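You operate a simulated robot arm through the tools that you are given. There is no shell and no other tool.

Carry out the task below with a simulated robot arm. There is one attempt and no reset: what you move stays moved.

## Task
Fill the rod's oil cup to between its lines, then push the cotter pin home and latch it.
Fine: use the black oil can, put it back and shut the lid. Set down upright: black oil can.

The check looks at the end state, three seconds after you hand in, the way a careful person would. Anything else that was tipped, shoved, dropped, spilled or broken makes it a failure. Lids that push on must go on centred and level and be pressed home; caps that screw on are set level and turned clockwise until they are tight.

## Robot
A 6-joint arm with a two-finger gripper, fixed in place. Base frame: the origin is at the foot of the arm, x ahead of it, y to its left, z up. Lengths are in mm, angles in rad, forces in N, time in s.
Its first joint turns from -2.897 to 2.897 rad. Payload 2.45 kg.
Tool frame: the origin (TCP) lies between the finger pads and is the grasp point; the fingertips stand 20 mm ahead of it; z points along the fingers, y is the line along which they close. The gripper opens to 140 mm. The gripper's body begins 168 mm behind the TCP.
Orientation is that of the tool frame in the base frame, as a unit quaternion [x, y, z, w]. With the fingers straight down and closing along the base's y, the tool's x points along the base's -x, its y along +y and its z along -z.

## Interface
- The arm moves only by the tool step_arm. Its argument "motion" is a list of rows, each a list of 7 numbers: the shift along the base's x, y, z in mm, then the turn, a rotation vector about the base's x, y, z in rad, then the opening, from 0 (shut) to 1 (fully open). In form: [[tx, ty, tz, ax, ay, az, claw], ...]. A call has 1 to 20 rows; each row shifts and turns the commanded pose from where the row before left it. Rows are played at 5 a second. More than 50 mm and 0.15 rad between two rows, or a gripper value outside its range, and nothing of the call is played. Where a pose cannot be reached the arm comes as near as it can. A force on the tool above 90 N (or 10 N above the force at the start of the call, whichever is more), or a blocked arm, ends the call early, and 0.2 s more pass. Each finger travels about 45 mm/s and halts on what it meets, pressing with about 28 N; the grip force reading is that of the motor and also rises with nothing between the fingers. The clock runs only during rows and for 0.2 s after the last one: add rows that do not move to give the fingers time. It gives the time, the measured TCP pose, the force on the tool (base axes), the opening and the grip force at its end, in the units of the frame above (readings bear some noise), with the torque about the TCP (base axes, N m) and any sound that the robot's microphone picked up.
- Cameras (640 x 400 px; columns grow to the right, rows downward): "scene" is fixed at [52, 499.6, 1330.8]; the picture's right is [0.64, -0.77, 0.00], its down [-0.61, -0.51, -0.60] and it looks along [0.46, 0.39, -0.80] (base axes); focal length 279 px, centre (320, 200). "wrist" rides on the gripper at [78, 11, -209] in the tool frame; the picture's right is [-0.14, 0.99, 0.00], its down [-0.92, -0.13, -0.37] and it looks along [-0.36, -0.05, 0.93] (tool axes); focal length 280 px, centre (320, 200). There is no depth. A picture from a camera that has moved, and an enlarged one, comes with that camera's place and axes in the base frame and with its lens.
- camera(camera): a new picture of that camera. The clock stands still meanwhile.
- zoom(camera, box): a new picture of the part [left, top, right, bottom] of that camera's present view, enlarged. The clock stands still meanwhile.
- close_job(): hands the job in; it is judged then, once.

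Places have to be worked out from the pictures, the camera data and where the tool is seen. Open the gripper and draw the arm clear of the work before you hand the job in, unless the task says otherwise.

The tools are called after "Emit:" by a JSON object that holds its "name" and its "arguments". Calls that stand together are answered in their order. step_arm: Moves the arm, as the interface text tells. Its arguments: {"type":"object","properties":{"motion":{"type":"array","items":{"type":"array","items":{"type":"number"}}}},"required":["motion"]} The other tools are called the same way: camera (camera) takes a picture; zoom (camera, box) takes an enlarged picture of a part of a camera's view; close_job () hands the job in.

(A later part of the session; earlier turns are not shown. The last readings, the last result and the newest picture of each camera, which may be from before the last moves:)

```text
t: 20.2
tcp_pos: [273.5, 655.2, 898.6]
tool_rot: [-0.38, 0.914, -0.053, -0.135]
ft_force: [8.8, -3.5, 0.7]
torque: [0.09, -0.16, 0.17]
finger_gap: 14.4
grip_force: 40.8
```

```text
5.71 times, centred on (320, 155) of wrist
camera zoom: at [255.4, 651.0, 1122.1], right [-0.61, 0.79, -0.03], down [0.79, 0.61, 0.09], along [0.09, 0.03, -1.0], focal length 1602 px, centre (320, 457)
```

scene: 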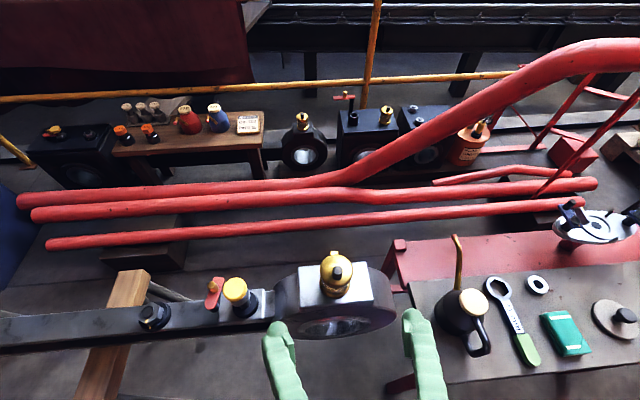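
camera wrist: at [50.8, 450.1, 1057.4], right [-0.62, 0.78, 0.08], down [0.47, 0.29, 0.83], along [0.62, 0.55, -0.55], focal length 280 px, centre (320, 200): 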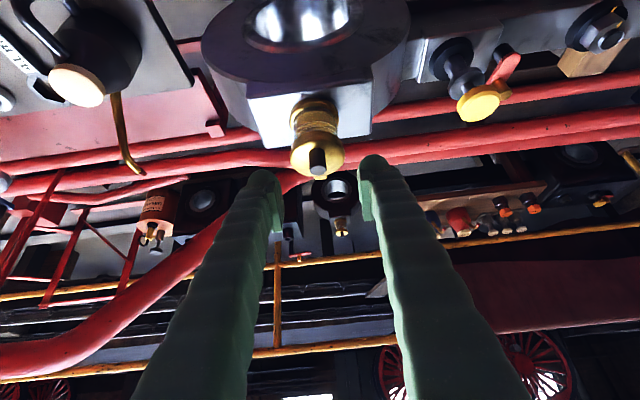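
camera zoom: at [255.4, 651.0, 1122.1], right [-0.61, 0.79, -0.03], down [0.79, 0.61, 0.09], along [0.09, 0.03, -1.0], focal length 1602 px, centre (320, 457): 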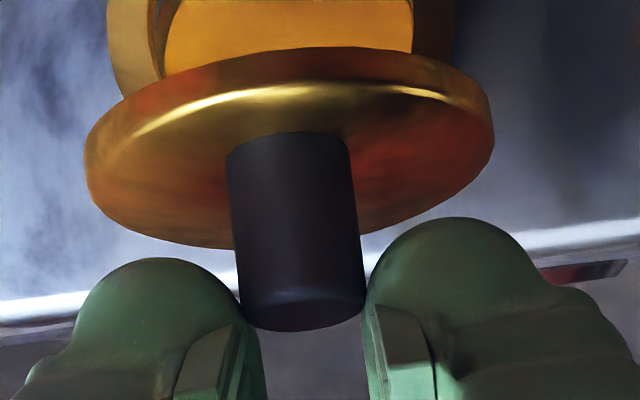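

Scene view shows the lid close to vertical and the oil inside the cup visible. I nudge a little further along +n.

Emit:
{"name": "step_arm", "arguments": {"motion": [[2.2, 2.2, -0.8, 0, 0, 0, 0], [2.2, 2.2, -1.2, 0, 0, 0, 0], [0, 0, 0, 0, 0, 0, 0]]}}

Emit:
{"name": "zoom", "arguments": {"camera": "scene", "box": [260, 200, 420, 320]}}

Emit:
{"name": "zoom", "arguments": {"camera": "wrist", "box": [280, 120, 360, 190]}}

```text
t: 21.0
tcp_pos: [276.3, 658.9, 897.2]
tool_rot: [-0.379, 0.914, -0.054, -0.136]
ft_force: [0.2, 0.5, -0.9]
torque: [0.02, -0.04, 0.02]
finger_gap: 0.0
grip_force: 29.8
```

```text
3.33 times, centred on (340, 260) of scene
camera zoom: at [52.0, 499.6, 1330.8], right [0.64, -0.77, 0.0], down [-0.61, -0.51, -0.6], along [0.46, 0.39, -0.8], focal length 929 px, centre (253, 0)
```

zoom: 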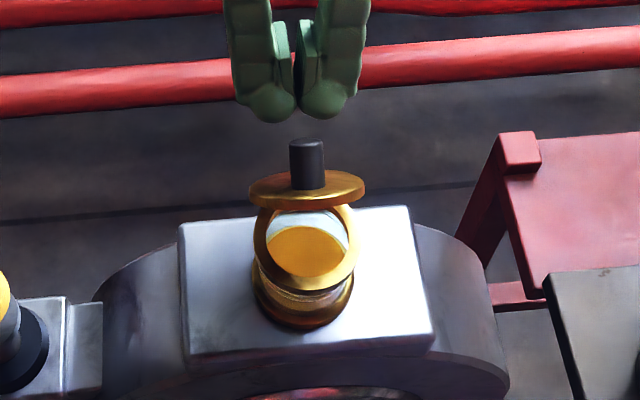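

```text
5.71 times, centred on (320, 155) of wrist
camera zoom: at [258.6, 655.1, 1120.2], right [-0.61, 0.79, -0.03], down [0.79, 0.61, 0.09], along [0.09, 0.03, -1.0], focal length 1602 px, centre (320, 457)
```

zoom: 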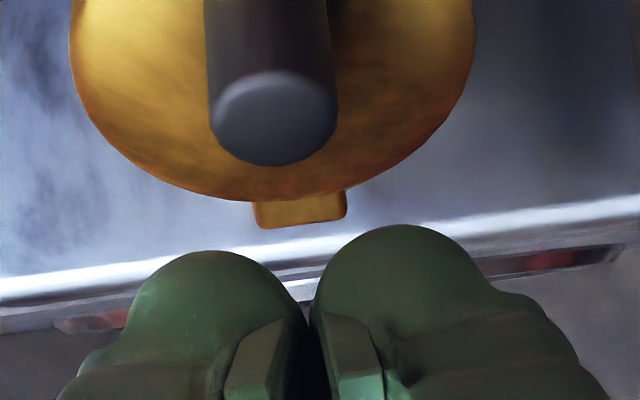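

The knob slipped out. I wait a moment to see whether the lid falls or holds.

Emit:
{"name": "step_arm", "arguments": {"motion": [[0, 0, 0, 0, 0, 0, 0]]}}

Emit:
{"name": "zoom", "arguments": {"camera": "scene", "box": [260, 200, 420, 320]}}

```text
t: 21.4
tcp_pos: [276.6, 658.0, 897.6]
tool_rot: [-0.379, 0.914, -0.054, -0.135]
ft_force: [0.0, 0.5, 0.1]
torque: [0.0, 0.02, 0.04]
finger_gap: 0.0
grip_force: 29.3
```

```text
3.33 times, centred on (340, 260) of scene
camera zoom: at [52.0, 499.6, 1330.8], right [0.64, -0.77, 0.0], down [-0.61, -0.51, -0.6], along [0.46, 0.39, -0.8], focal length 929 px, centre (253, 0)
```

zoom: 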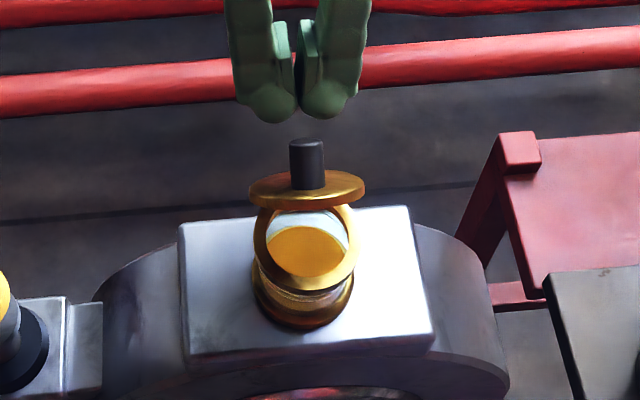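

The lid stays where left (friction hinge, ~50° open). I'll go round with closed fingers to the robot side and push its underside further open.

Emit:
{"name": "step_arm", "arguments": {"motion": [[0, 0, 45, 0, 0, 0, 0], [0, 0, 45, 0, 0, 0, 0], [-31, -31, 0, 0.0635, -0.0635, 0, 0], [-31, -31, 0, 0.0635, -0.0635, 0, 0], [-31, -31, 0, 0.0635, -0.0635, 0, 0], [0, 0, -30, 0, 0, 0, 0], [0, 0, -30, 0, 0, 0, 0], [0, 0, -30, 0, 0, 0, 0], [0, 0, 0, 0, 0, 0, 0]]}}

Emit:
{"name": "zoom", "arguments": {"camera": "wrist", "box": [200, 60, 440, 240]}}

```text
t: 23.4
tcp_pos: [182.8, 566.6, 898.0]
tool_rot: [-0.383, 0.924, -0.001, -0.012]
ft_force: [0.7, -0.1, -0.1]
torque: [0.01, -0.01, 0.0]
finger_gap: 0.0
grip_force: 29.4
```

```text
2.22 times, centred on (320, 150) of wrist
camera zoom: at [124.6, 520.2, 1108.4], right [-0.6, 0.8, 0.0], down [0.75, 0.57, 0.35], along [0.28, 0.21, -0.94], focal length 623 px, centre (320, 311)
```

zoom: 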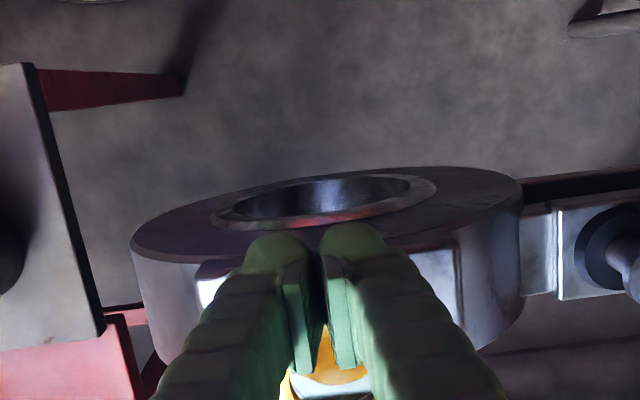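

Positioned on the robot side with fingertips at ~878. I lower 8 mm and push toward +n slowly.

Emit:
{"name": "step_arm", "arguments": {"motion": [[0, 0, -8, 0, 0, 0, 0], [7, 7, 0, 0, 0, 0, 0], [7, 7, 0, 0, 0, 0, 0], [5.6, 5.6, 0, 0, 0, 0, 0], [5.6, 5.6, 0, 0, 0, 0, 0], [5.6, 5.6, 0, 0, 0, 0, 0], [5.6, 5.6, 0, 0, 0, 0, 0], [5.6, 5.6, 0, 0, 0, 0, 0], [0, 0, 0, 0, 0, 0, 0]]}}

Emit:
{"name": "zoom", "arguments": {"camera": "scene", "box": [260, 200, 420, 320]}}

Emit:
{"name": "zoom", "arguments": {"camera": "wrist", "box": [200, 60, 440, 240]}}

```text
t: 25.4
tcp_pos: [225.2, 607.7, 891.1]
tool_rot: [-0.384, 0.923, -0.002, -0.012]
ft_force: [0.1, -0.6, 0.0]
torque: [0.03, 0.0, -0.01]
finger_gap: 0.0
grip_force: 29.4
```

```text
3.33 times, centred on (340, 260) of scene
camera zoom: at [52.0, 499.6, 1330.8], right [0.64, -0.77, 0.0], down [-0.61, -0.51, -0.6], along [0.46, 0.39, -0.8], focal length 929 px, centre (253, 0)
```

zoom: 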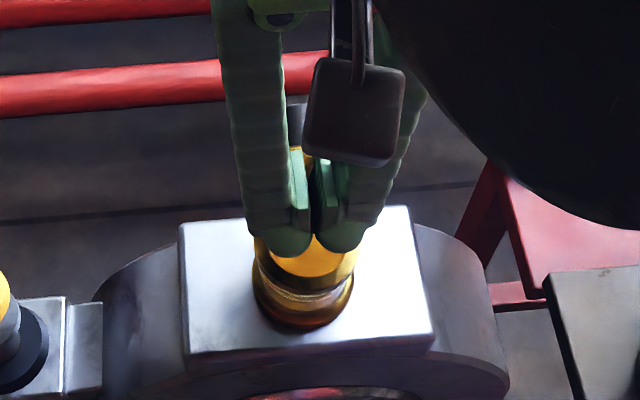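

```text
2.22 times, centred on (320, 150) of wrist
camera zoom: at [166.3, 562.5, 1100.5], right [-0.6, 0.8, 0.0], down [0.75, 0.57, 0.35], along [0.28, 0.21, -0.94], focal length 623 px, centre (320, 311)
```

zoom: 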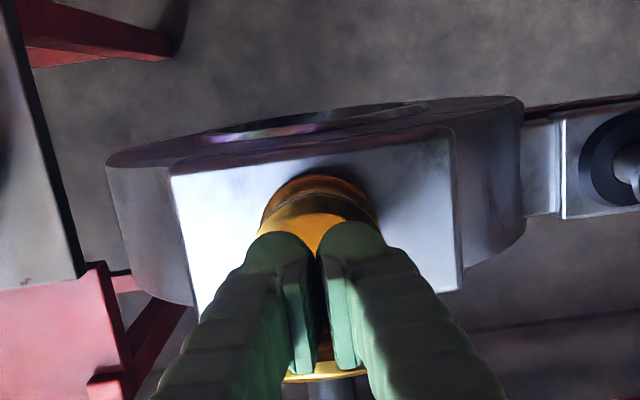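

Emit:
{"name": "step_arm", "arguments": {"motion": [[4, 4, 0, 0, 0, 0, 0], [4, 4, 0, 0, 0, 0, 0], [4.5, 4.5, 0, 0, 0, 0, 0], [0, 0, 0, 0, 0, 0, 0]]}}

Emit:
{"name": "zoom", "arguments": {"camera": "wrist", "box": [200, 60, 440, 240]}}

```text
t: 26.4
tcp_pos: [237.6, 620.8, 889.6]
tool_rot: [-0.383, 0.924, -0.002, -0.012]
ft_force: [0.6, -0.3, -0.5]
torque: [0.0, 0.0, 0.0]
finger_gap: 0.1
grip_force: 29.1
```

```text
2.22 times, centred on (320, 150) of wrist
camera zoom: at [178.6, 574.9, 1100.3], right [-0.6, 0.8, 0.0], down [0.75, 0.57, 0.35], along [0.28, 0.21, -0.94], focal length 623 px, centre (320, 311)
```

zoom: 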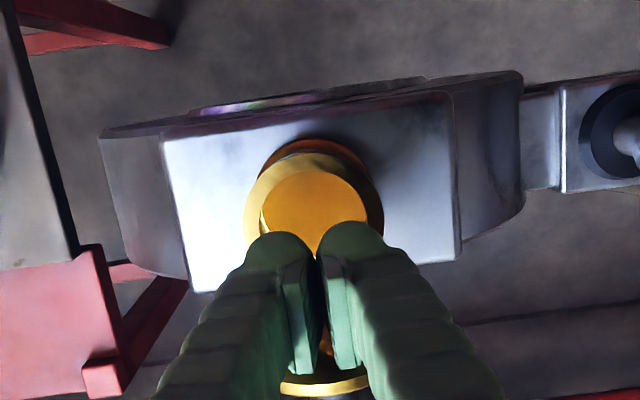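

Now I back off and up to see the lid in the scene view.

Emit:
{"name": "step_arm", "arguments": {"motion": [[-20, -20, 5, 0, 0, 0, 0], [-25, -25, 30, 0, 0, 0, 0], [-10, -30, 30, 0, 0, 0, 0.3], [0, -40, 10, 0, 0, 0, 0.6], [0, -45, 0, 0, 0, 0, 0.9], [0, -45, 0, 0, 0, 0, 1], [0, 0, 0, 0, 0, 0, 1]]}}

Emit:
{"name": "zoom", "arguments": {"camera": "scene", "box": [260, 200, 420, 320]}}

Emit:
{"name": "camera", "arguments": {"camera": "wrist"}}

```text
t: 28.0
tcp_pos: [183.1, 414.2, 964.8]
tool_rot: [-0.383, 0.924, -0.002, -0.011]
ft_force: [0.3, 0.0, 0.3]
torque: [-0.02, 0.0, 0.02]
finger_gap: 101.6
grip_force: 0.0
```

```text
3.33 times, centred on (340, 260) of scene
camera zoom: at [52.0, 499.6, 1330.8], right [0.64, -0.77, 0.0], down [-0.61, -0.51, -0.6], along [0.46, 0.39, -0.8], focal length 929 px, centre (253, 0)
```

zoom: 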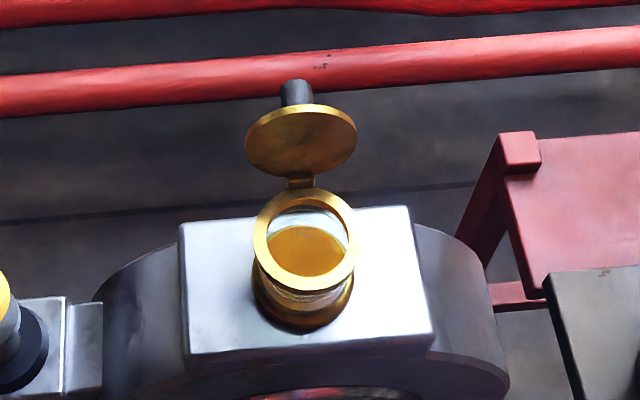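

```text
taken
camera wrist: at [124.1, 369.1, 1175.4], right [-0.6, 0.8, 0.0], down [0.75, 0.57, 0.35], along [0.28, 0.21, -0.94], focal length 280 px, centre (320, 200)
```

wrist: 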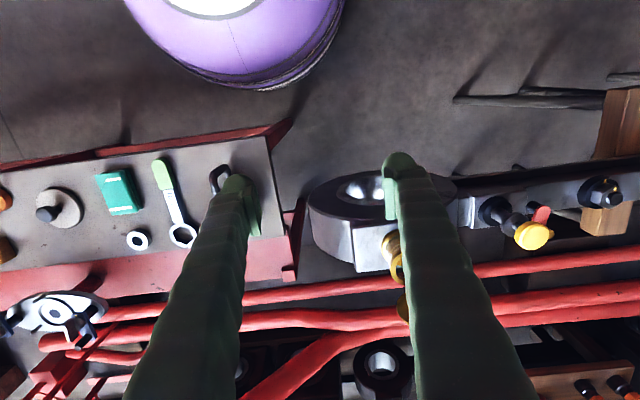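

The lid stands open just past vertical. Now I position above the can (axis ≈ (417, 357.5)) with fingers closing across the spout–handle plane.

Emit:
{"name": "step_arm", "arguments": {"motion": [[39, -9.4, -19, 0.0166, -0.0166, 0, 1], [39, -9.4, -19, 0, 0, 0, 1], [39, -9.4, -19, 0, 0, 0, 1], [39, -9.4, -19, 0, 0, 0, 1], [39, -9.4, -19, 0, 0, 0, 1], [39, -9.4, -19, 0, 0, 0, 1], [0, 0, 0, 0, 0, 0, 1]]}}

Emit:
{"name": "camera", "arguments": {"camera": "wrist"}}

Emit:
{"name": "zoom", "arguments": {"camera": "scene", "box": [380, 200, 580, 380]}}

```text
t: 29.6
tcp_pos: [418.0, 358.7, 850.9]
tool_rot: [-0.384, 0.923, 0.002, -0.001]
ft_force: [-0.1, -0.3, -0.3]
torque: [0.03, -0.02, -0.01]
finger_gap: 139.8
grip_force: 0.0
```

```text
taken
camera wrist: at [354.8, 309.2, 1059.8], right [-0.6, 0.8, 0.01], down [0.74, 0.56, 0.37], along [0.29, 0.23, -0.93], focal length 280 px, centre (320, 200)
```

wrist: 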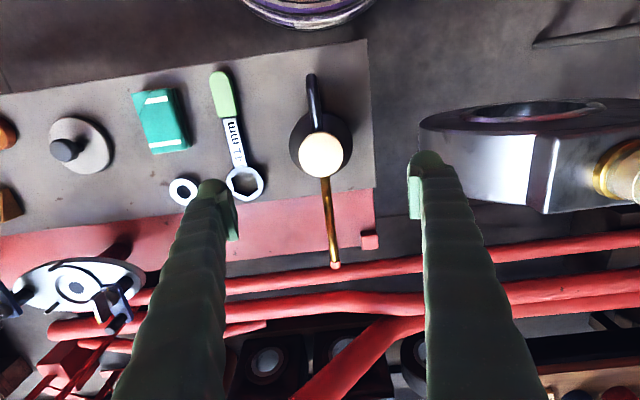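

```text
2.22 times, centred on (480, 290) of scene
camera zoom: at [52.0, 499.6, 1330.8], right [0.64, -0.77, 0.0], down [-0.61, -0.51, -0.6], along [0.46, 0.39, -0.8], focal length 620 px, centre (-36, 0)
```

zoom: 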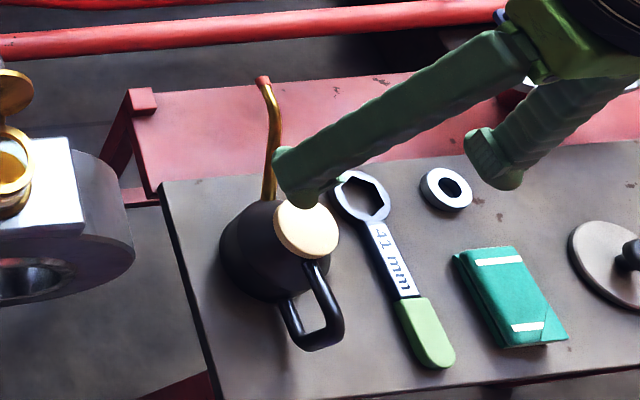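

Emit:
{"name": "zoom", "arguments": {"camera": "wrist", "box": [260, 60, 390, 280]}}

```text
1.82 times, centred on (325, 170) of wrist
camera zoom: at [354.8, 309.2, 1059.8], right [-0.6, 0.8, 0.01], down [0.74, 0.56, 0.37], along [0.29, 0.23, -0.93], focal length 510 px, centre (311, 254)
```

zoom: 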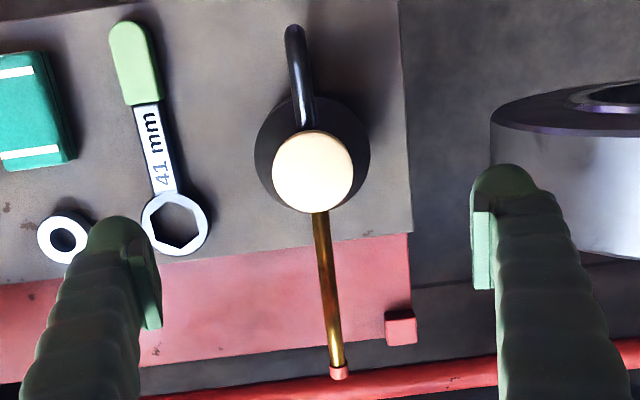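

The lid centre is at (418, 358.6), exactly under the TCP, with the spout along +n. Descending to straddle the cylinder (TCP z≈616).

Emit:
{"name": "step_arm", "arguments": {"motion": [[0, 0, -47, 0, 0, 0, 1], [0, 0, -47, 0, 0, 0, 1], [0, 0, -47, 0, 0, 0, 1], [0, 0, -47, 0, 0, 0, 1], [0, 0, -30, 0, 0, 0, 1], [0, 0, -16, 0, 0, 0, 1], [0, 0, 0, 0, 0, 0, 1]]}}

Emit:
{"name": "camera", "arguments": {"camera": "wrist"}}

Emit:
{"name": "zoom", "arguments": {"camera": "scene", "box": [380, 200, 580, 380]}}

```text
t: 31.2
tcp_pos: [417.2, 357.8, 616.8]
tool_rot: [-0.384, 0.923, 0.003, -0.001]
ft_force: [-0.3, -0.5, 0.5]
torque: [-0.01, -0.03, 0.03]
finger_gap: 140.0
grip_force: 0.0
```

```text
taken
camera wrist: at [354.0, 309.9, 825.1], right [-0.6, 0.8, 0.01], down [0.74, 0.56, 0.37], along [0.29, 0.23, -0.93], focal length 280 px, centre (320, 200)
```

wrist: 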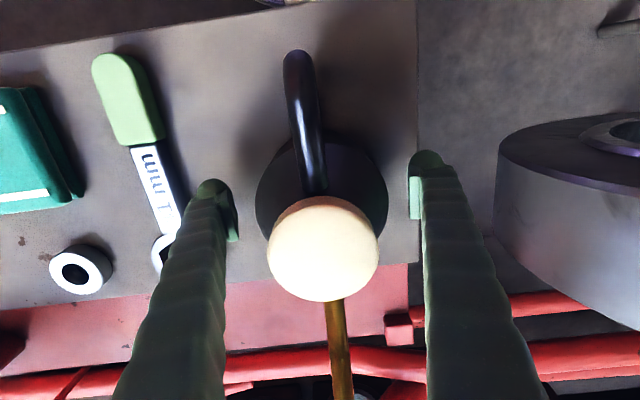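

```text
2.22 times, centred on (480, 290) of scene
camera zoom: at [52.0, 499.6, 1330.8], right [0.64, -0.77, 0.0], down [-0.61, -0.51, -0.6], along [0.46, 0.39, -0.8], focal length 620 px, centre (-36, 0)
```

zoom: 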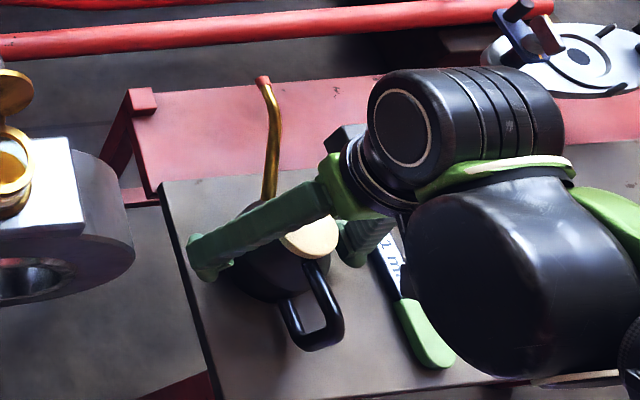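

The can is centred between the fingers. Closing the gripper on it.

Emit:
{"name": "step_arm", "arguments": {"motion": [[0, 0, 0, 0, 0, 0, 0.6], [0, 0, 0, 0, 0, 0, 0.5], [0, 0, 0, 0, 0, 0, 0.4], [0, 0, 0, 0, 0, 0, 0.4], [0, 0, 0, 0, 0, 0, 0.4], [0, 0, 0, 0, 0, 0, 0.4]]}}

```text
t: 32.6
tcp_pos: [416.6, 359.5, 616.6]
tool_rot: [-0.383, 0.924, 0.003, -0.001]
ft_force: [-0.9, 0.8, 3.5]
torque: [-0.03, -0.01, 0.03]
finger_gap: 104.5
grip_force: 27.5
```

Holding at 104.5 mm. Lifting gently 30 mm to check weight and hold.

Emit:
{"name": "step_arm", "arguments": {"motion": [[0, 0, 0, 0, 0, 0, 0.2], [0, 0, 10, 0, 0, 0, 0.2], [0, 0, 20, 0, 0, 0, 0.2], [0, 0, 0, 0, 0, 0, 0.2], [0, 0, 0, 0, 0, 0, 0.2]]}}

Emit:
{"name": "camera", "arguments": {"camera": "wrist"}}

Emit:
{"name": "zoom", "arguments": {"camera": "scene", "box": [380, 200, 580, 380]}}

```text
t: 33.8
tcp_pos: [416.7, 358.6, 645.8]
tool_rot: [-0.383, 0.924, 0.003, -0.001]
ft_force: [-0.5, 0.2, -3.4]
torque: [0.01, -0.01, 0.0]
finger_gap: 104.5
grip_force: 27.5
```

```text
taken
camera wrist: at [354.0, 310.0, 855.5], right [-0.6, 0.8, 0.01], down [0.74, 0.56, 0.37], along [0.29, 0.23, -0.93], focal length 280 px, centre (320, 200)
```

wrist: 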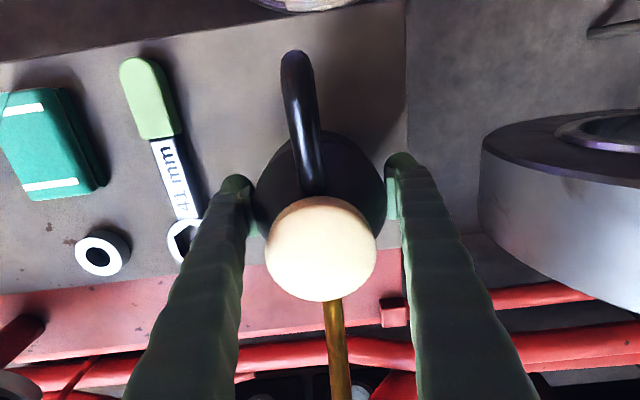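

```text
2.22 times, centred on (480, 290) of scene
camera zoom: at [52.0, 499.6, 1330.8], right [0.64, -0.77, 0.0], down [-0.61, -0.51, -0.6], along [0.46, 0.39, -0.8], focal length 620 px, centre (-36, 0)
```

zoom: 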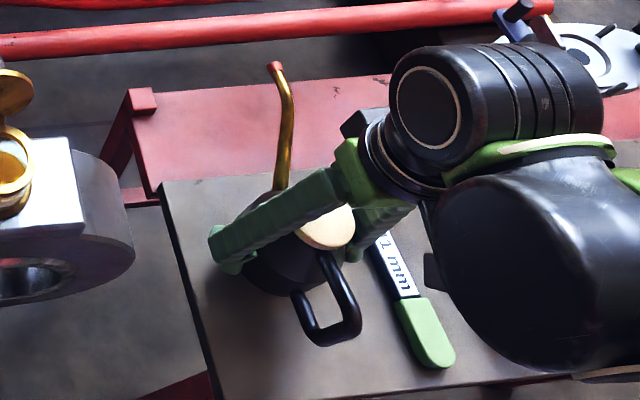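

Lifted cleanly (~3.4 N, no torque). The spout tip is 146.6 mm ahead and 114.5 mm above the TCP. I lift to 830 and then yaw 90° so the spout points along the rod toward the cup from the bench side.

Emit:
{"name": "step_arm", "arguments": {"motion": [[0, 0, 46, 0, 0, 0, 0.2], [0, 0, 46, 0, 0, 0, 0.2], [0, 0, 46, 0, 0, 0, 0.2], [0, 0, 46, 0, 0, 0, 0.2], [-2.65, 7.76, 0, 0, 0, 0.1428, 0.2], [-2.65, 7.76, 0, 0, 0, 0.1428, 0.2], [-2.65, 7.76, 0, 0, 0, 0.1428, 0.2], [-2.65, 7.76, 0, 0, 0, 0.1428, 0.2], [-2.65, 7.76, 0, 0, 0, 0.1428, 0.2], [-2.65, 7.76, 0, 0, 0, 0.1428, 0.2], [-2.65, 7.76, 0, 0, 0, 0.1428, 0.2], [-2.65, 7.76, 0, 0, 0, 0.1428, 0.2], [-2.65, 7.76, 0, 0, 0, 0.1428, 0.2], [-2.65, 7.76, 0, 0, 0, 0.1428, 0.2], [-2.65, 7.76, 0, 0, 0, 0.1428, 0.2], [0, 0, 0, 0, 0, 0, 0.2]]}}

Emit:
{"name": "camera", "arguments": {"camera": "scene"}}

Emit:
{"name": "camera", "arguments": {"camera": "wrist"}}

```text
t: 37.2
tcp_pos: [387.2, 444.7, 829.3]
tool_rot: [0.924, -0.381, -0.002, 0.002]
ft_force: [-0.1, 0.0, -4.3]
torque: [0.02, -0.02, -0.01]
finger_gap: 104.6
grip_force: 27.8
```

```text
taken
```

scene: 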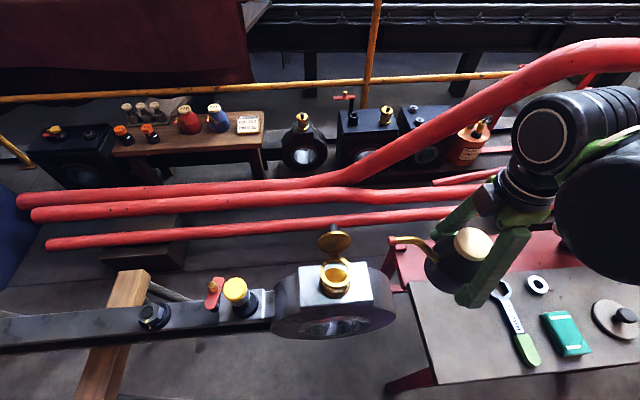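

```text
taken
camera wrist: at [436.2, 381.9, 1039.5], right [-0.8, -0.6, 0.01], down [-0.56, 0.74, 0.37], along [-0.23, 0.29, -0.93], focal length 280 px, centre (320, 200)
```

wrist: 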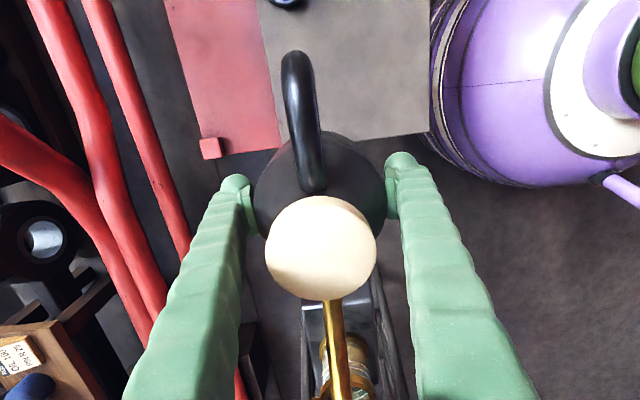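

The spout points toward the cup. I advance 79 mm along the rod so that the tip is above the cup, still upright.

Emit:
{"name": "step_arm", "arguments": {"motion": [[-28, 28, 0, 0, 0, 0, 0.2], [-28, 28, 0, 0, 0, 0, 0.2], [0, 0, 0, 0, 0, 0, 0.2]]}}

Emit:
{"name": "zoom", "arguments": {"camera": "scene", "box": [260, 180, 480, 330]}}

Emit:
{"name": "zoom", "arguments": {"camera": "wrist", "box": [220, 200, 420, 400]}}

```text
t: 38.0
tcp_pos: [332.3, 500.0, 829.8]
tool_rot: [0.924, -0.382, -0.001, 0.002]
ft_force: [-0.5, -0.7, -3.8]
torque: [0.0, 0.0, 0.01]
finger_gap: 104.5
grip_force: 28.1
```

```text
2.67 times, centred on (370, 255) of scene
camera zoom: at [52.0, 499.6, 1330.8], right [0.64, -0.77, 0.0], down [-0.61, -0.51, -0.6], along [0.46, 0.39, -0.8], focal length 743 px, centre (187, 53)
```

zoom: 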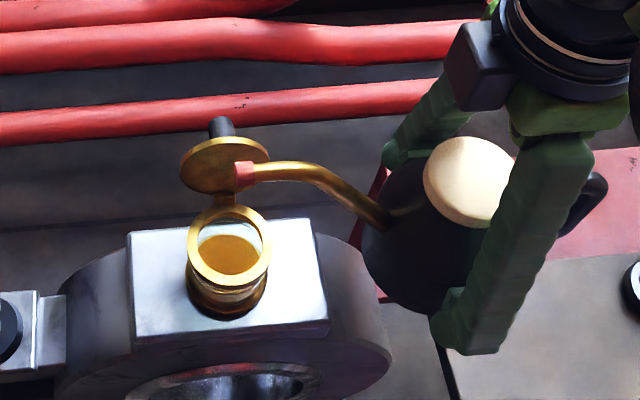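

```text
2.00 times, centred on (320, 300) of wrist
camera zoom: at [380.2, 437.6, 1039.0], right [-0.8, -0.6, 0.01], down [-0.56, 0.74, 0.37], along [-0.23, 0.29, -0.93], focal length 561 px, centre (320, 0)
```

zoom: 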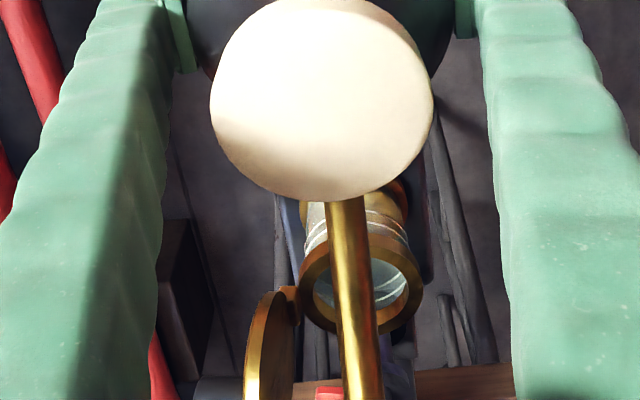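

The tip is above the cup centre. I start tilting with the tip held over the cup, to 20°, and check.

Emit:
{"name": "step_arm", "arguments": {"motion": [[5.4, -5.4, 0.9, -0.0617, -0.0617, 0, 0.2], [5.9, -5.9, 1.3, -0.0617, -0.0617, 0, 0.2], [4.9, -4.9, -6, -0.0617, -0.0617, 0, 0.2], [4.0, -4.0, -3.5, -0.0617, -0.0617, 0, 0.2]]}}

Emit:
{"name": "zoom", "arguments": {"camera": "scene", "box": [260, 180, 480, 330]}}

Emit:
{"name": "zoom", "arguments": {"camera": "wrist", "box": [220, 200, 420, 400]}}

```text
t: 39.0
tcp_pos: [353.1, 480.0, 823.4]
tool_rot: [0.91, -0.377, 0.159, 0.07]
ft_force: [0.5, -0.1, -3.9]
torque: [-0.02, -0.02, 0.01]
finger_gap: 104.7
grip_force: 27.9
```

```text
2.67 times, centred on (370, 255) of scene
camera zoom: at [52.0, 499.6, 1330.8], right [0.64, -0.77, 0.0], down [-0.61, -0.51, -0.6], along [0.46, 0.39, -0.8], focal length 743 px, centre (187, 53)
```

zoom: 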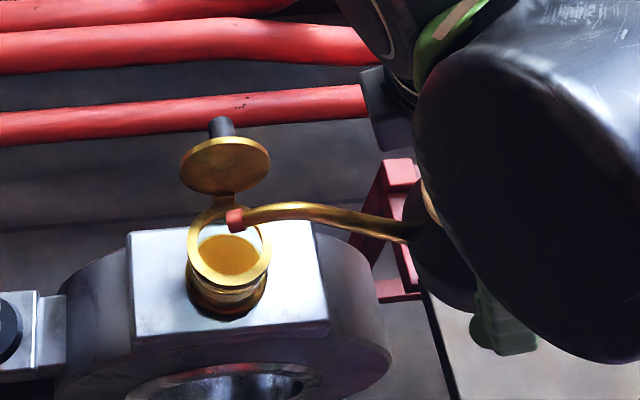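

```text
2.00 times, centred on (320, 300) of wrist
camera zoom: at [346.4, 471.3, 1046.3], right [-0.79, -0.61, -0.04], down [-0.61, 0.79, 0.03], along [0.01, 0.05, -1.0], focal length 561 px, centre (320, 0)
```

zoom: 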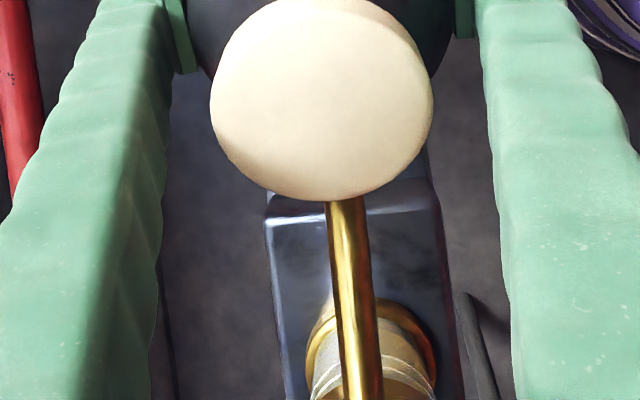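

Tip remains over the cup, no flow yet. I tilt to 30°.

Emit:
{"name": "step_arm", "arguments": {"motion": [[3.3, -2.3, 2.8, -0.0617, -0.0617, 0, 0.2], [2.5, -1.6, 9.8, -0.0617, -0.0617, 0, 0.2]]}}

Emit:
{"name": "zoom", "arguments": {"camera": "scene", "box": [280, 200, 400, 320]}}

```text
t: 39.6
tcp_pos: [359.1, 476.7, 833.8]
tool_rot: [0.892, -0.37, 0.239, 0.102]
ft_force: [0.7, 0.3, -3.4]
torque: [0.02, -0.08, 0.01]
finger_gap: 104.7
grip_force: 28.3
```

```text
3.33 times, centred on (340, 260) of scene
camera zoom: at [52.0, 499.6, 1330.8], right [0.64, -0.77, 0.0], down [-0.61, -0.51, -0.6], along [0.46, 0.39, -0.8], focal length 929 px, centre (253, 0)
```

zoom: 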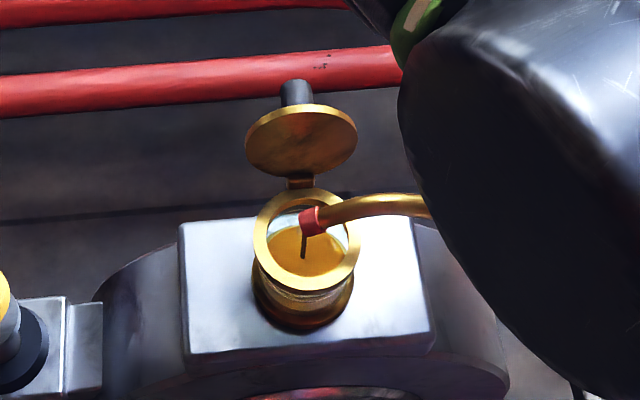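

Oil is already flowing in a thin stream into the cup at 30°. I hold for a moment and measure the rate with a strong zoom.

Emit:
{"name": "zoom", "arguments": {"camera": "scene", "box": [315, 245, 360, 295]}}

Emit:
{"name": "step_arm", "arguments": {"motion": [[0, 0, 0, 0, 0, 0, 0.2], [0, 0, 0, 0, 0, 0, 0.2], [0, 0, 0, 0, 0, 0, 0.2]]}}

Emit:
{"name": "zoom", "arguments": {"camera": "scene", "box": [315, 245, 360, 295]}}

```text
8.00 times, centred on (338, 270) of scene
camera zoom: at [52.0, 499.6, 1330.8], right [0.64, -0.77, 0.0], down [-0.61, -0.51, -0.6], along [0.46, 0.39, -0.8], focal length 2230 px, centre (180, -360)
```

zoom: 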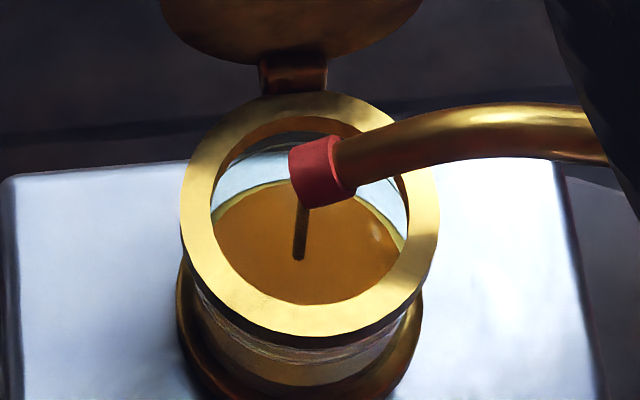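

```text
t: 40.4
tcp_pos: [358.8, 476.8, 834.2]
tool_rot: [0.892, -0.37, 0.238, 0.102]
ft_force: [0.0, -0.9, -4.4]
torque: [-0.01, -0.02, 0.01]
finger_gap: 104.5
grip_force: 27.9
```

```text
8.00 times, centred on (338, 270) of scene
camera zoom: at [52.0, 499.6, 1330.8], right [0.64, -0.77, 0.0], down [-0.61, -0.51, -0.6], along [0.46, 0.39, -0.8], focal length 2230 px, centre (180, -360)
```

zoom: 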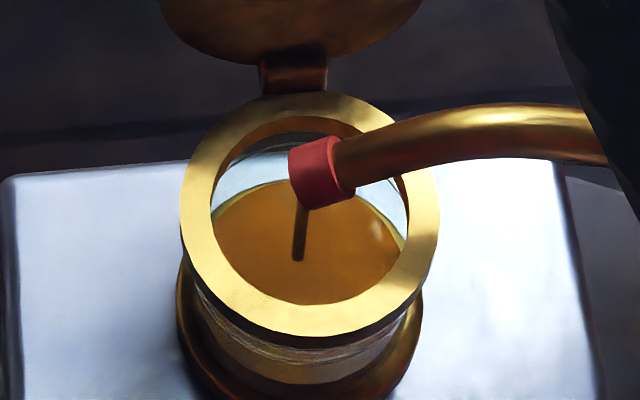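

The stream is thin and lands well inside; the level changes slowly. Holding 2 s more.

Emit:
{"name": "step_arm", "arguments": {"motion": [[0, 0, 0, 0, 0, 0, 0.2], [0, 0, 0, 0, 0, 0, 0.2], [0, 0, 0, 0, 0, 0, 0.2], [0, 0, 0, 0, 0, 0, 0.2], [0, 0, 0, 0, 0, 0, 0.2], [0, 0, 0, 0, 0, 0, 0.2], [0, 0, 0, 0, 0, 0, 0.2], [0, 0, 0, 0, 0, 0, 0.2], [0, 0, 0, 0, 0, 0, 0.2], [0, 0, 0, 0, 0, 0, 0.2]]}}

Emit:
{"name": "zoom", "arguments": {"camera": "scene", "box": [315, 245, 360, 295]}}

```text
t: 42.6
tcp_pos: [359.0, 477.5, 835.0]
tool_rot: [0.892, -0.37, 0.239, 0.102]
ft_force: [0.0, 0.9, -3.8]
torque: [0.01, 0.0, -0.01]
finger_gap: 104.7
grip_force: 27.8
```

```text
8.00 times, centred on (338, 270) of scene
camera zoom: at [52.0, 499.6, 1330.8], right [0.64, -0.77, 0.0], down [-0.61, -0.51, -0.6], along [0.46, 0.39, -0.8], focal length 2230 px, centre (180, -360)
```

zoom: 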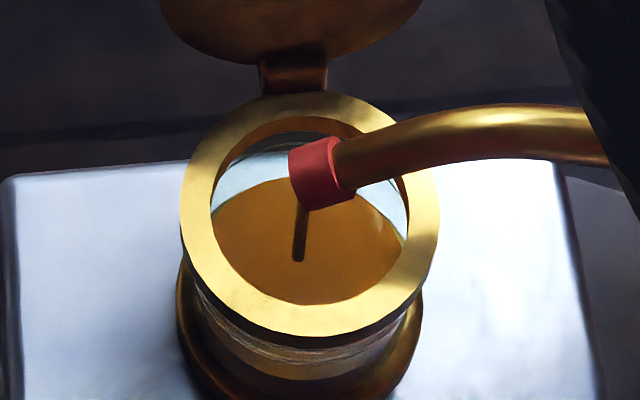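

Level rises about 1 px/s (target about 37 px total). I tilt 2.5° more to increase flow somewhat and hold 1 s.

Emit:
{"name": "step_arm", "arguments": {"motion": [[0.6, -0.6, 8.1, -0.0308, -0.0308, 0, 0.2], [0, 0, 0, 0, 0, 0, 0.2], [0, 0, 0, 0, 0, 0, 0.2], [0, 0, 0, 0, 0, 0, 0.2], [0, 0, 0, 0, 0, 0, 0.2]]}}

Emit:
{"name": "zoom", "arguments": {"camera": "scene", "box": [315, 245, 360, 295]}}

```text
t: 43.8
tcp_pos: [359.6, 475.6, 843.6]
tool_rot: [0.887, -0.367, 0.258, 0.109]
ft_force: [-0.2, 0.5, -4.5]
torque: [-0.02, -0.04, 0.02]
finger_gap: 104.5
grip_force: 28.5
```

```text
8.00 times, centred on (338, 270) of scene
camera zoom: at [52.0, 499.6, 1330.8], right [0.64, -0.77, 0.0], down [-0.61, -0.51, -0.6], along [0.46, 0.39, -0.8], focal length 2230 px, centre (180, -360)
```

zoom: 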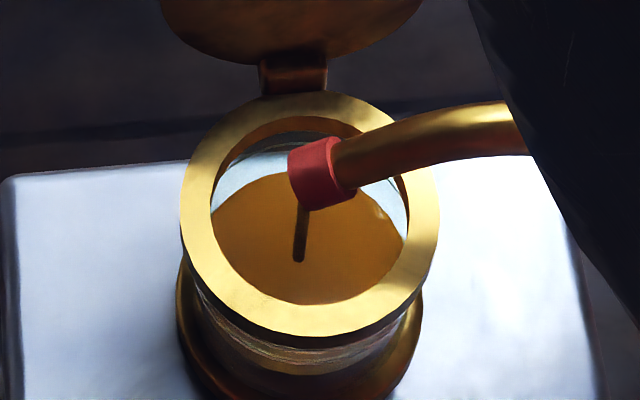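

Flow is faster (≈5 px/s). Hold ~2 s more and check.

Emit:
{"name": "step_arm", "arguments": {"motion": [[0, 0, 0, 0, 0, 0, 0.2], [0, 0, 0, 0, 0, 0, 0.2], [0, 0, 0, 0, 0, 0, 0.2], [0, 0, 0, 0, 0, 0, 0.2], [0, 0, 0, 0, 0, 0, 0.2], [0, 0, 0, 0, 0, 0, 0.2], [0, 0, 0, 0, 0, 0, 0.2], [0, 0, 0, 0, 0, 0, 0.2]]}}

Emit:
{"name": "zoom", "arguments": {"camera": "scene", "box": [315, 245, 360, 295]}}

```text
t: 45.6
tcp_pos: [358.0, 475.7, 843.6]
tool_rot: [0.887, -0.367, 0.257, 0.109]
ft_force: [-0.1, 0.0, -4.2]
torque: [-0.04, -0.03, 0.02]
finger_gap: 104.3
grip_force: 27.9
```

```text
8.00 times, centred on (338, 270) of scene
camera zoom: at [52.0, 499.6, 1330.8], right [0.64, -0.77, 0.0], down [-0.61, -0.51, -0.6], along [0.46, 0.39, -0.8], focal length 2230 px, centre (180, -360)
```

zoom: 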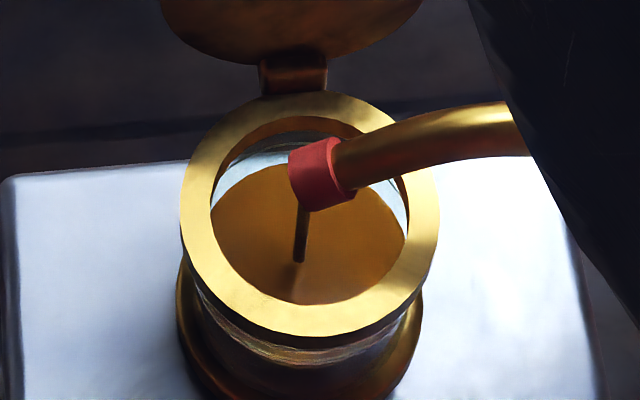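

Emit:
{"name": "zoom", "arguments": {"camera": "scene", "box": [322, 250, 346, 268]}}

Emit:
{"name": "zoom", "arguments": {"camera": "scene", "box": [318, 270, 362, 298]}}

Emit:
{"name": "camera", "arguments": {"camera": "wrist"}}

```text
16.00 times, centred on (334, 259) of scene
camera zoom: at [52.0, 499.6, 1330.8], right [0.64, -0.77, 0.0], down [-0.61, -0.51, -0.6], along [0.46, 0.39, -0.8], focal length 4460 px, centre (96, -744)
```

zoom: 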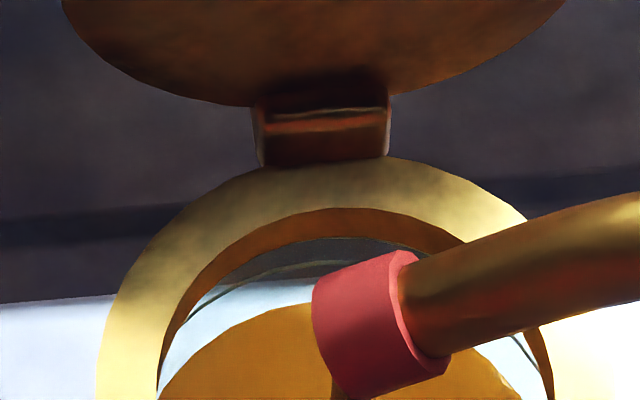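

```text
14.29 times, centred on (340, 284) of scene
camera zoom: at [52.0, 499.6, 1330.8], right [0.64, -0.77, 0.0], down [-0.61, -0.51, -0.6], along [0.46, 0.39, -0.8], focal length 3982 px, centre (34, -1000)
```

zoom: 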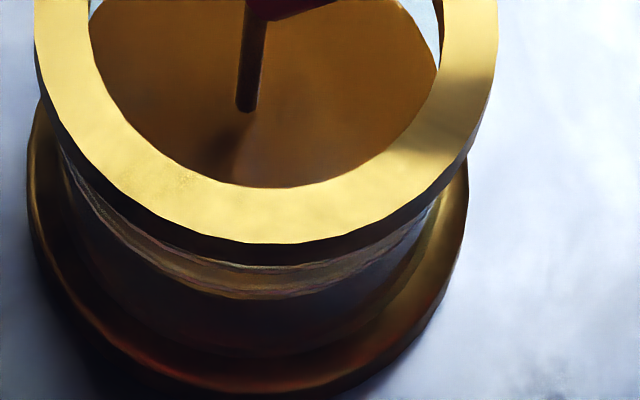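

```text
taken
camera wrist: at [318.9, 501.5, 1062.0], right [-0.78, -0.62, -0.07], down [-0.6, 0.78, -0.18], along [0.17, -0.1, -0.98], focal length 280 px, centre (320, 200)
```

wrist: 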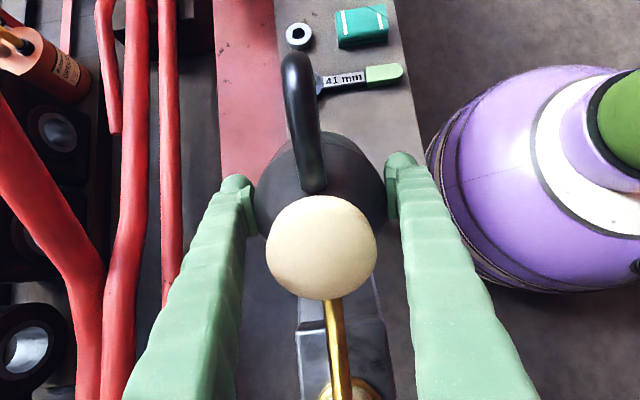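

Oil is now about z≈804.7; the scribed lines are visible on the far wall (rows ~275 and ~248 in this zoom). At ~2.6 mm/s I hold ~2.8 s more, then check.

Emit:
{"name": "step_arm", "arguments": {"motion": [[0, 0, 0, 0, 0, 0, 0.2], [0, 0, 0, 0, 0, 0, 0.2], [0, 0, 0, 0, 0, 0, 0.2], [0, 0, 0, 0, 0, 0, 0.2], [0, 0, 0, 0, 0, 0, 0.2], [0, 0, 0, 0, 0, 0, 0.2], [0, 0, 0, 0, 0, 0, 0.2], [0, 0, 0, 0, 0, 0, 0.2], [0, 0, 0, 0, 0, 0, 0.2], [0, 0, 0, 0, 0, 0, 0.2], [0, 0, 0, 0, 0, 0, 0.2]]}}

Emit:
{"name": "zoom", "arguments": {"camera": "scene", "box": [322, 250, 346, 268]}}

Emit:
{"name": "zoom", "arguments": {"camera": "scene", "box": [315, 245, 360, 295]}}

```text
t: 48.0
tcp_pos: [359.8, 475.7, 843.5]
tool_rot: [0.887, -0.367, 0.258, 0.109]
ft_force: [0.1, 0.9, -3.6]
torque: [-0.05, 0.0, 0.0]
finger_gap: 104.3
grip_force: 27.4
```

```text
16.00 times, centred on (334, 259) of scene
camera zoom: at [52.0, 499.6, 1330.8], right [0.64, -0.77, 0.0], down [-0.61, -0.51, -0.6], along [0.46, 0.39, -0.8], focal length 4460 px, centre (96, -744)
```

zoom: 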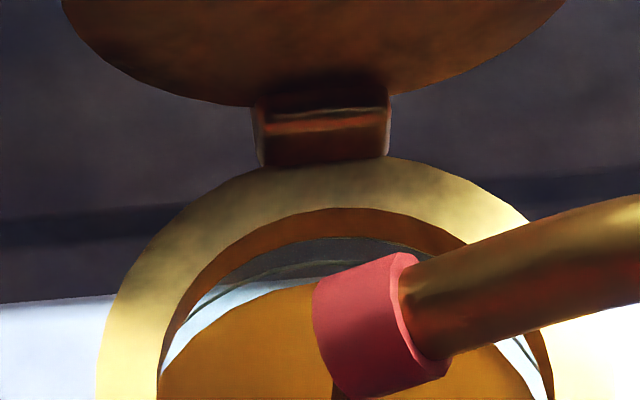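

```text
8.00 times, centred on (338, 270) of scene
camera zoom: at [52.0, 499.6, 1330.8], right [0.64, -0.77, 0.0], down [-0.61, -0.51, -0.6], along [0.46, 0.39, -0.8], focal length 2230 px, centre (180, -360)
```

zoom: 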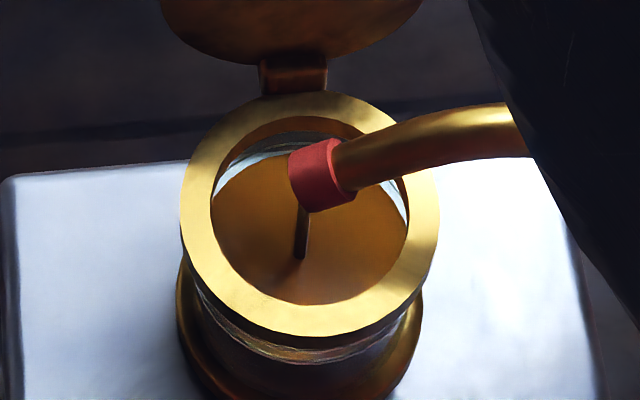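

Oil now ≈811, just under the lower line. Hold about 1 s more and check again.

Emit:
{"name": "step_arm", "arguments": {"motion": [[0, 0, 0, 0, 0, 0, 0.2], [0, 0, 0, 0, 0, 0, 0.2], [0, 0, 0, 0, 0, 0, 0.2], [0, 0, 0, 0, 0, 0, 0.2]]}}

Emit:
{"name": "zoom", "arguments": {"camera": "scene", "box": [322, 250, 346, 268]}}

```text
t: 49.0
tcp_pos: [359.7, 476.0, 843.4]
tool_rot: [0.887, -0.368, 0.258, 0.11]
ft_force: [-0.1, 0.0, -3.9]
torque: [-0.05, 0.01, -0.03]
finger_gap: 104.1
grip_force: 28.3
```

```text
16.00 times, centred on (334, 259) of scene
camera zoom: at [52.0, 499.6, 1330.8], right [0.64, -0.77, 0.0], down [-0.61, -0.51, -0.6], along [0.46, 0.39, -0.8], focal length 4460 px, centre (96, -744)
```

zoom: 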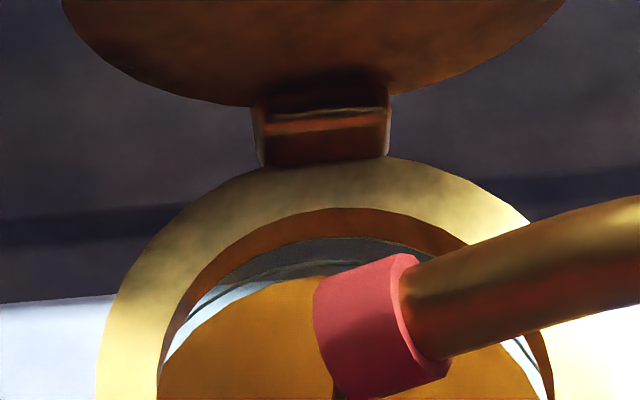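

Emit:
{"name": "zoom", "arguments": {"camera": "scene", "box": [315, 245, 360, 295]}}

Emit:
{"name": "zoom", "arguments": {"camera": "scene", "box": [318, 270, 362, 298]}}

Emit:
{"name": "zoom", "arguments": {"camera": "scene", "box": [324, 256, 336, 266]}}

```text
8.00 times, centred on (338, 270) of scene
camera zoom: at [52.0, 499.6, 1330.8], right [0.64, -0.77, 0.0], down [-0.61, -0.51, -0.6], along [0.46, 0.39, -0.8], focal length 2230 px, centre (180, -360)
```

zoom: 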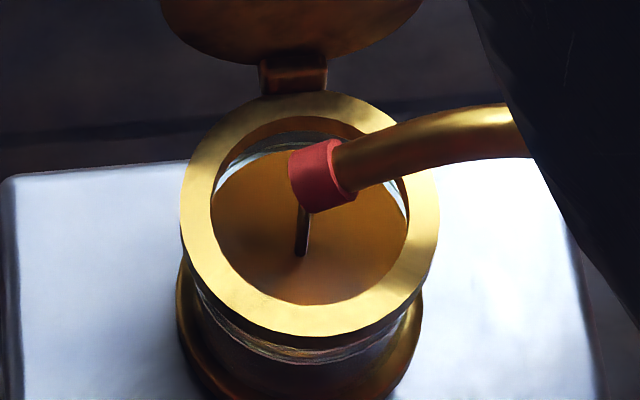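

```text
14.29 times, centred on (340, 284) of scene
camera zoom: at [52.0, 499.6, 1330.8], right [0.64, -0.77, 0.0], down [-0.61, -0.51, -0.6], along [0.46, 0.39, -0.8], focal length 3982 px, centre (34, -1000)
```

zoom: 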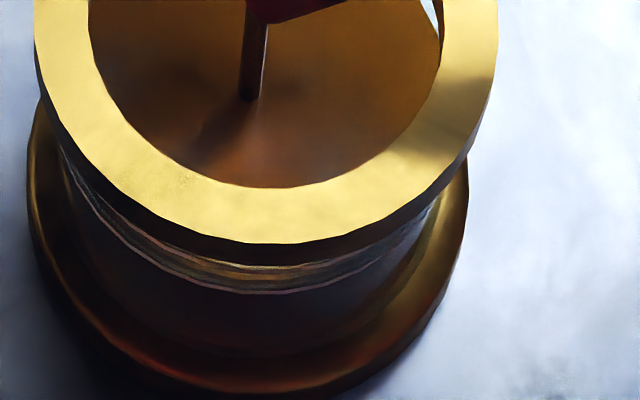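

```text
16.00 times, centred on (330, 261) of scene
camera zoom: at [52.0, 499.6, 1330.8], right [0.64, -0.77, 0.0], down [-0.61, -0.51, -0.6], along [0.46, 0.39, -0.8], focal length 4460 px, centre (160, -776)
```

zoom: 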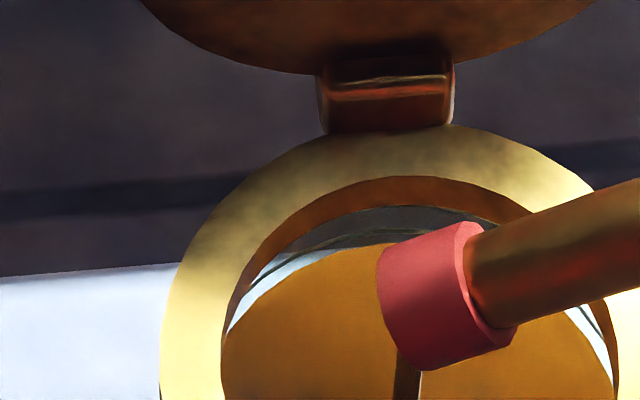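

Readings of the level by the steep scene view are too uncertain, so I stop pouring now: tilt back upright with the tip staying over the cup, then judge the level from a shallower view.

Emit:
{"name": "step_arm", "arguments": {"motion": [[-1.6, 1.6, -16.1, 0.0617, 0.0617, 0, 0.2], [-2.6, 2.6, -9, 0.0617, 0.0617, 0, 0.2], [-3.5, 3.5, 1.6, 0.0617, 0.0617, 0, 0.2], [-4.5, 4.5, 5, 0.0617, 0.0617, 0, 0.2], [-5.4, 5.4, 5.7, 0.0617, 0.0617, 0, 0.2], [-6.2, 6.2, 1.4, 0.0617, 0.0617, 0, 0.2], [-3.5, 3.5, -1.5, 0.0308, 0.0308, 0, 0.2], [0, 0, 0, 0, 0, 0, 0.2], [0, 0, 0, 0, 0, 0, 0.2], [0, 0, 0, 0, 0, 0, 0.2]]}}

Emit:
{"name": "zoom", "arguments": {"camera": "scene", "box": [280, 200, 400, 320]}}

Emit:
{"name": "zoom", "arguments": {"camera": "wrist", "box": [260, 280, 420, 400]}}

```text
t: 51.2
tcp_pos: [332.5, 503.7, 830.8]
tool_rot: [0.924, -0.381, 0.0, 0.002]
ft_force: [-0.1, -0.1, -4.5]
torque: [-0.01, 0.01, 0.02]
finger_gap: 104.1
grip_force: 27.6
```

```text
3.33 times, centred on (340, 260) of scene
camera zoom: at [52.0, 499.6, 1330.8], right [0.64, -0.77, 0.0], down [-0.61, -0.51, -0.6], along [0.46, 0.39, -0.8], focal length 929 px, centre (253, 0)
```

zoom: 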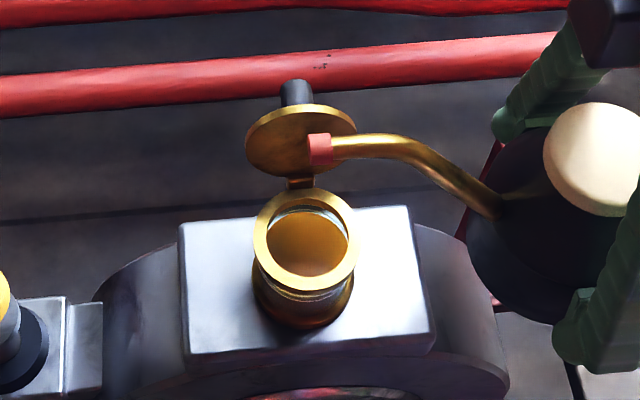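

```text
3.33 times, centred on (340, 340) of wrist
camera zoom: at [379.6, 440.7, 1040.1], right [-0.8, -0.6, 0.01], down [-0.56, 0.74, 0.37], along [-0.23, 0.29, -0.93], focal length 935 px, centre (253, -267)
```

zoom: 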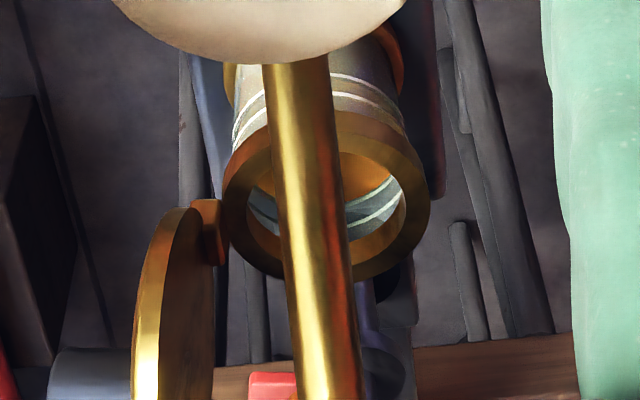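

The wrist view now shows both scribed lines on the inner far wall; I move the can back and sideways for a clear, shallower view of the cup.

Emit:
{"name": "step_arm", "arguments": {"motion": [[12, -32, 0, 0, 0, 0, 0.2], [12, -32, 0, 0, 0, 0, 0.2], [0, -32, 0, 0, 0, 0, 0.2], [0, 0, 0, 0, 0, 0, 0.2]]}}

Emit:
{"name": "camera", "arguments": {"camera": "wrist"}}

```text
t: 52.2
tcp_pos: [355.8, 407.2, 831.5]
tool_rot: [0.924, -0.382, -0.001, 0.003]
ft_force: [0.5, -0.3, -4.6]
torque: [0.02, -0.03, 0.0]
finger_gap: 104.0
grip_force: 28.3
```

```text
taken
camera wrist: at [403.6, 344.2, 1040.0], right [-0.8, -0.6, 0.01], down [-0.56, 0.74, 0.37], along [-0.23, 0.29, -0.93], focal length 280 px, centre (320, 200)
```

wrist: 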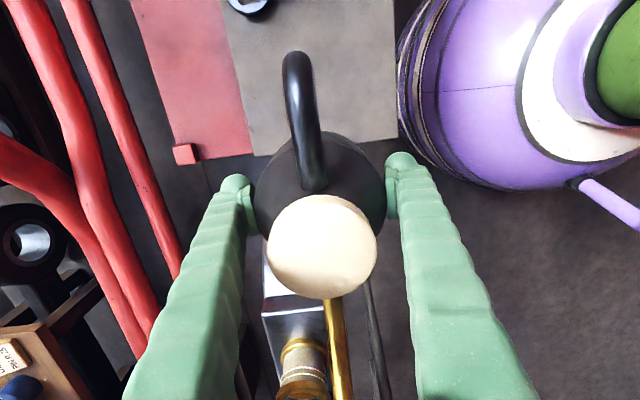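

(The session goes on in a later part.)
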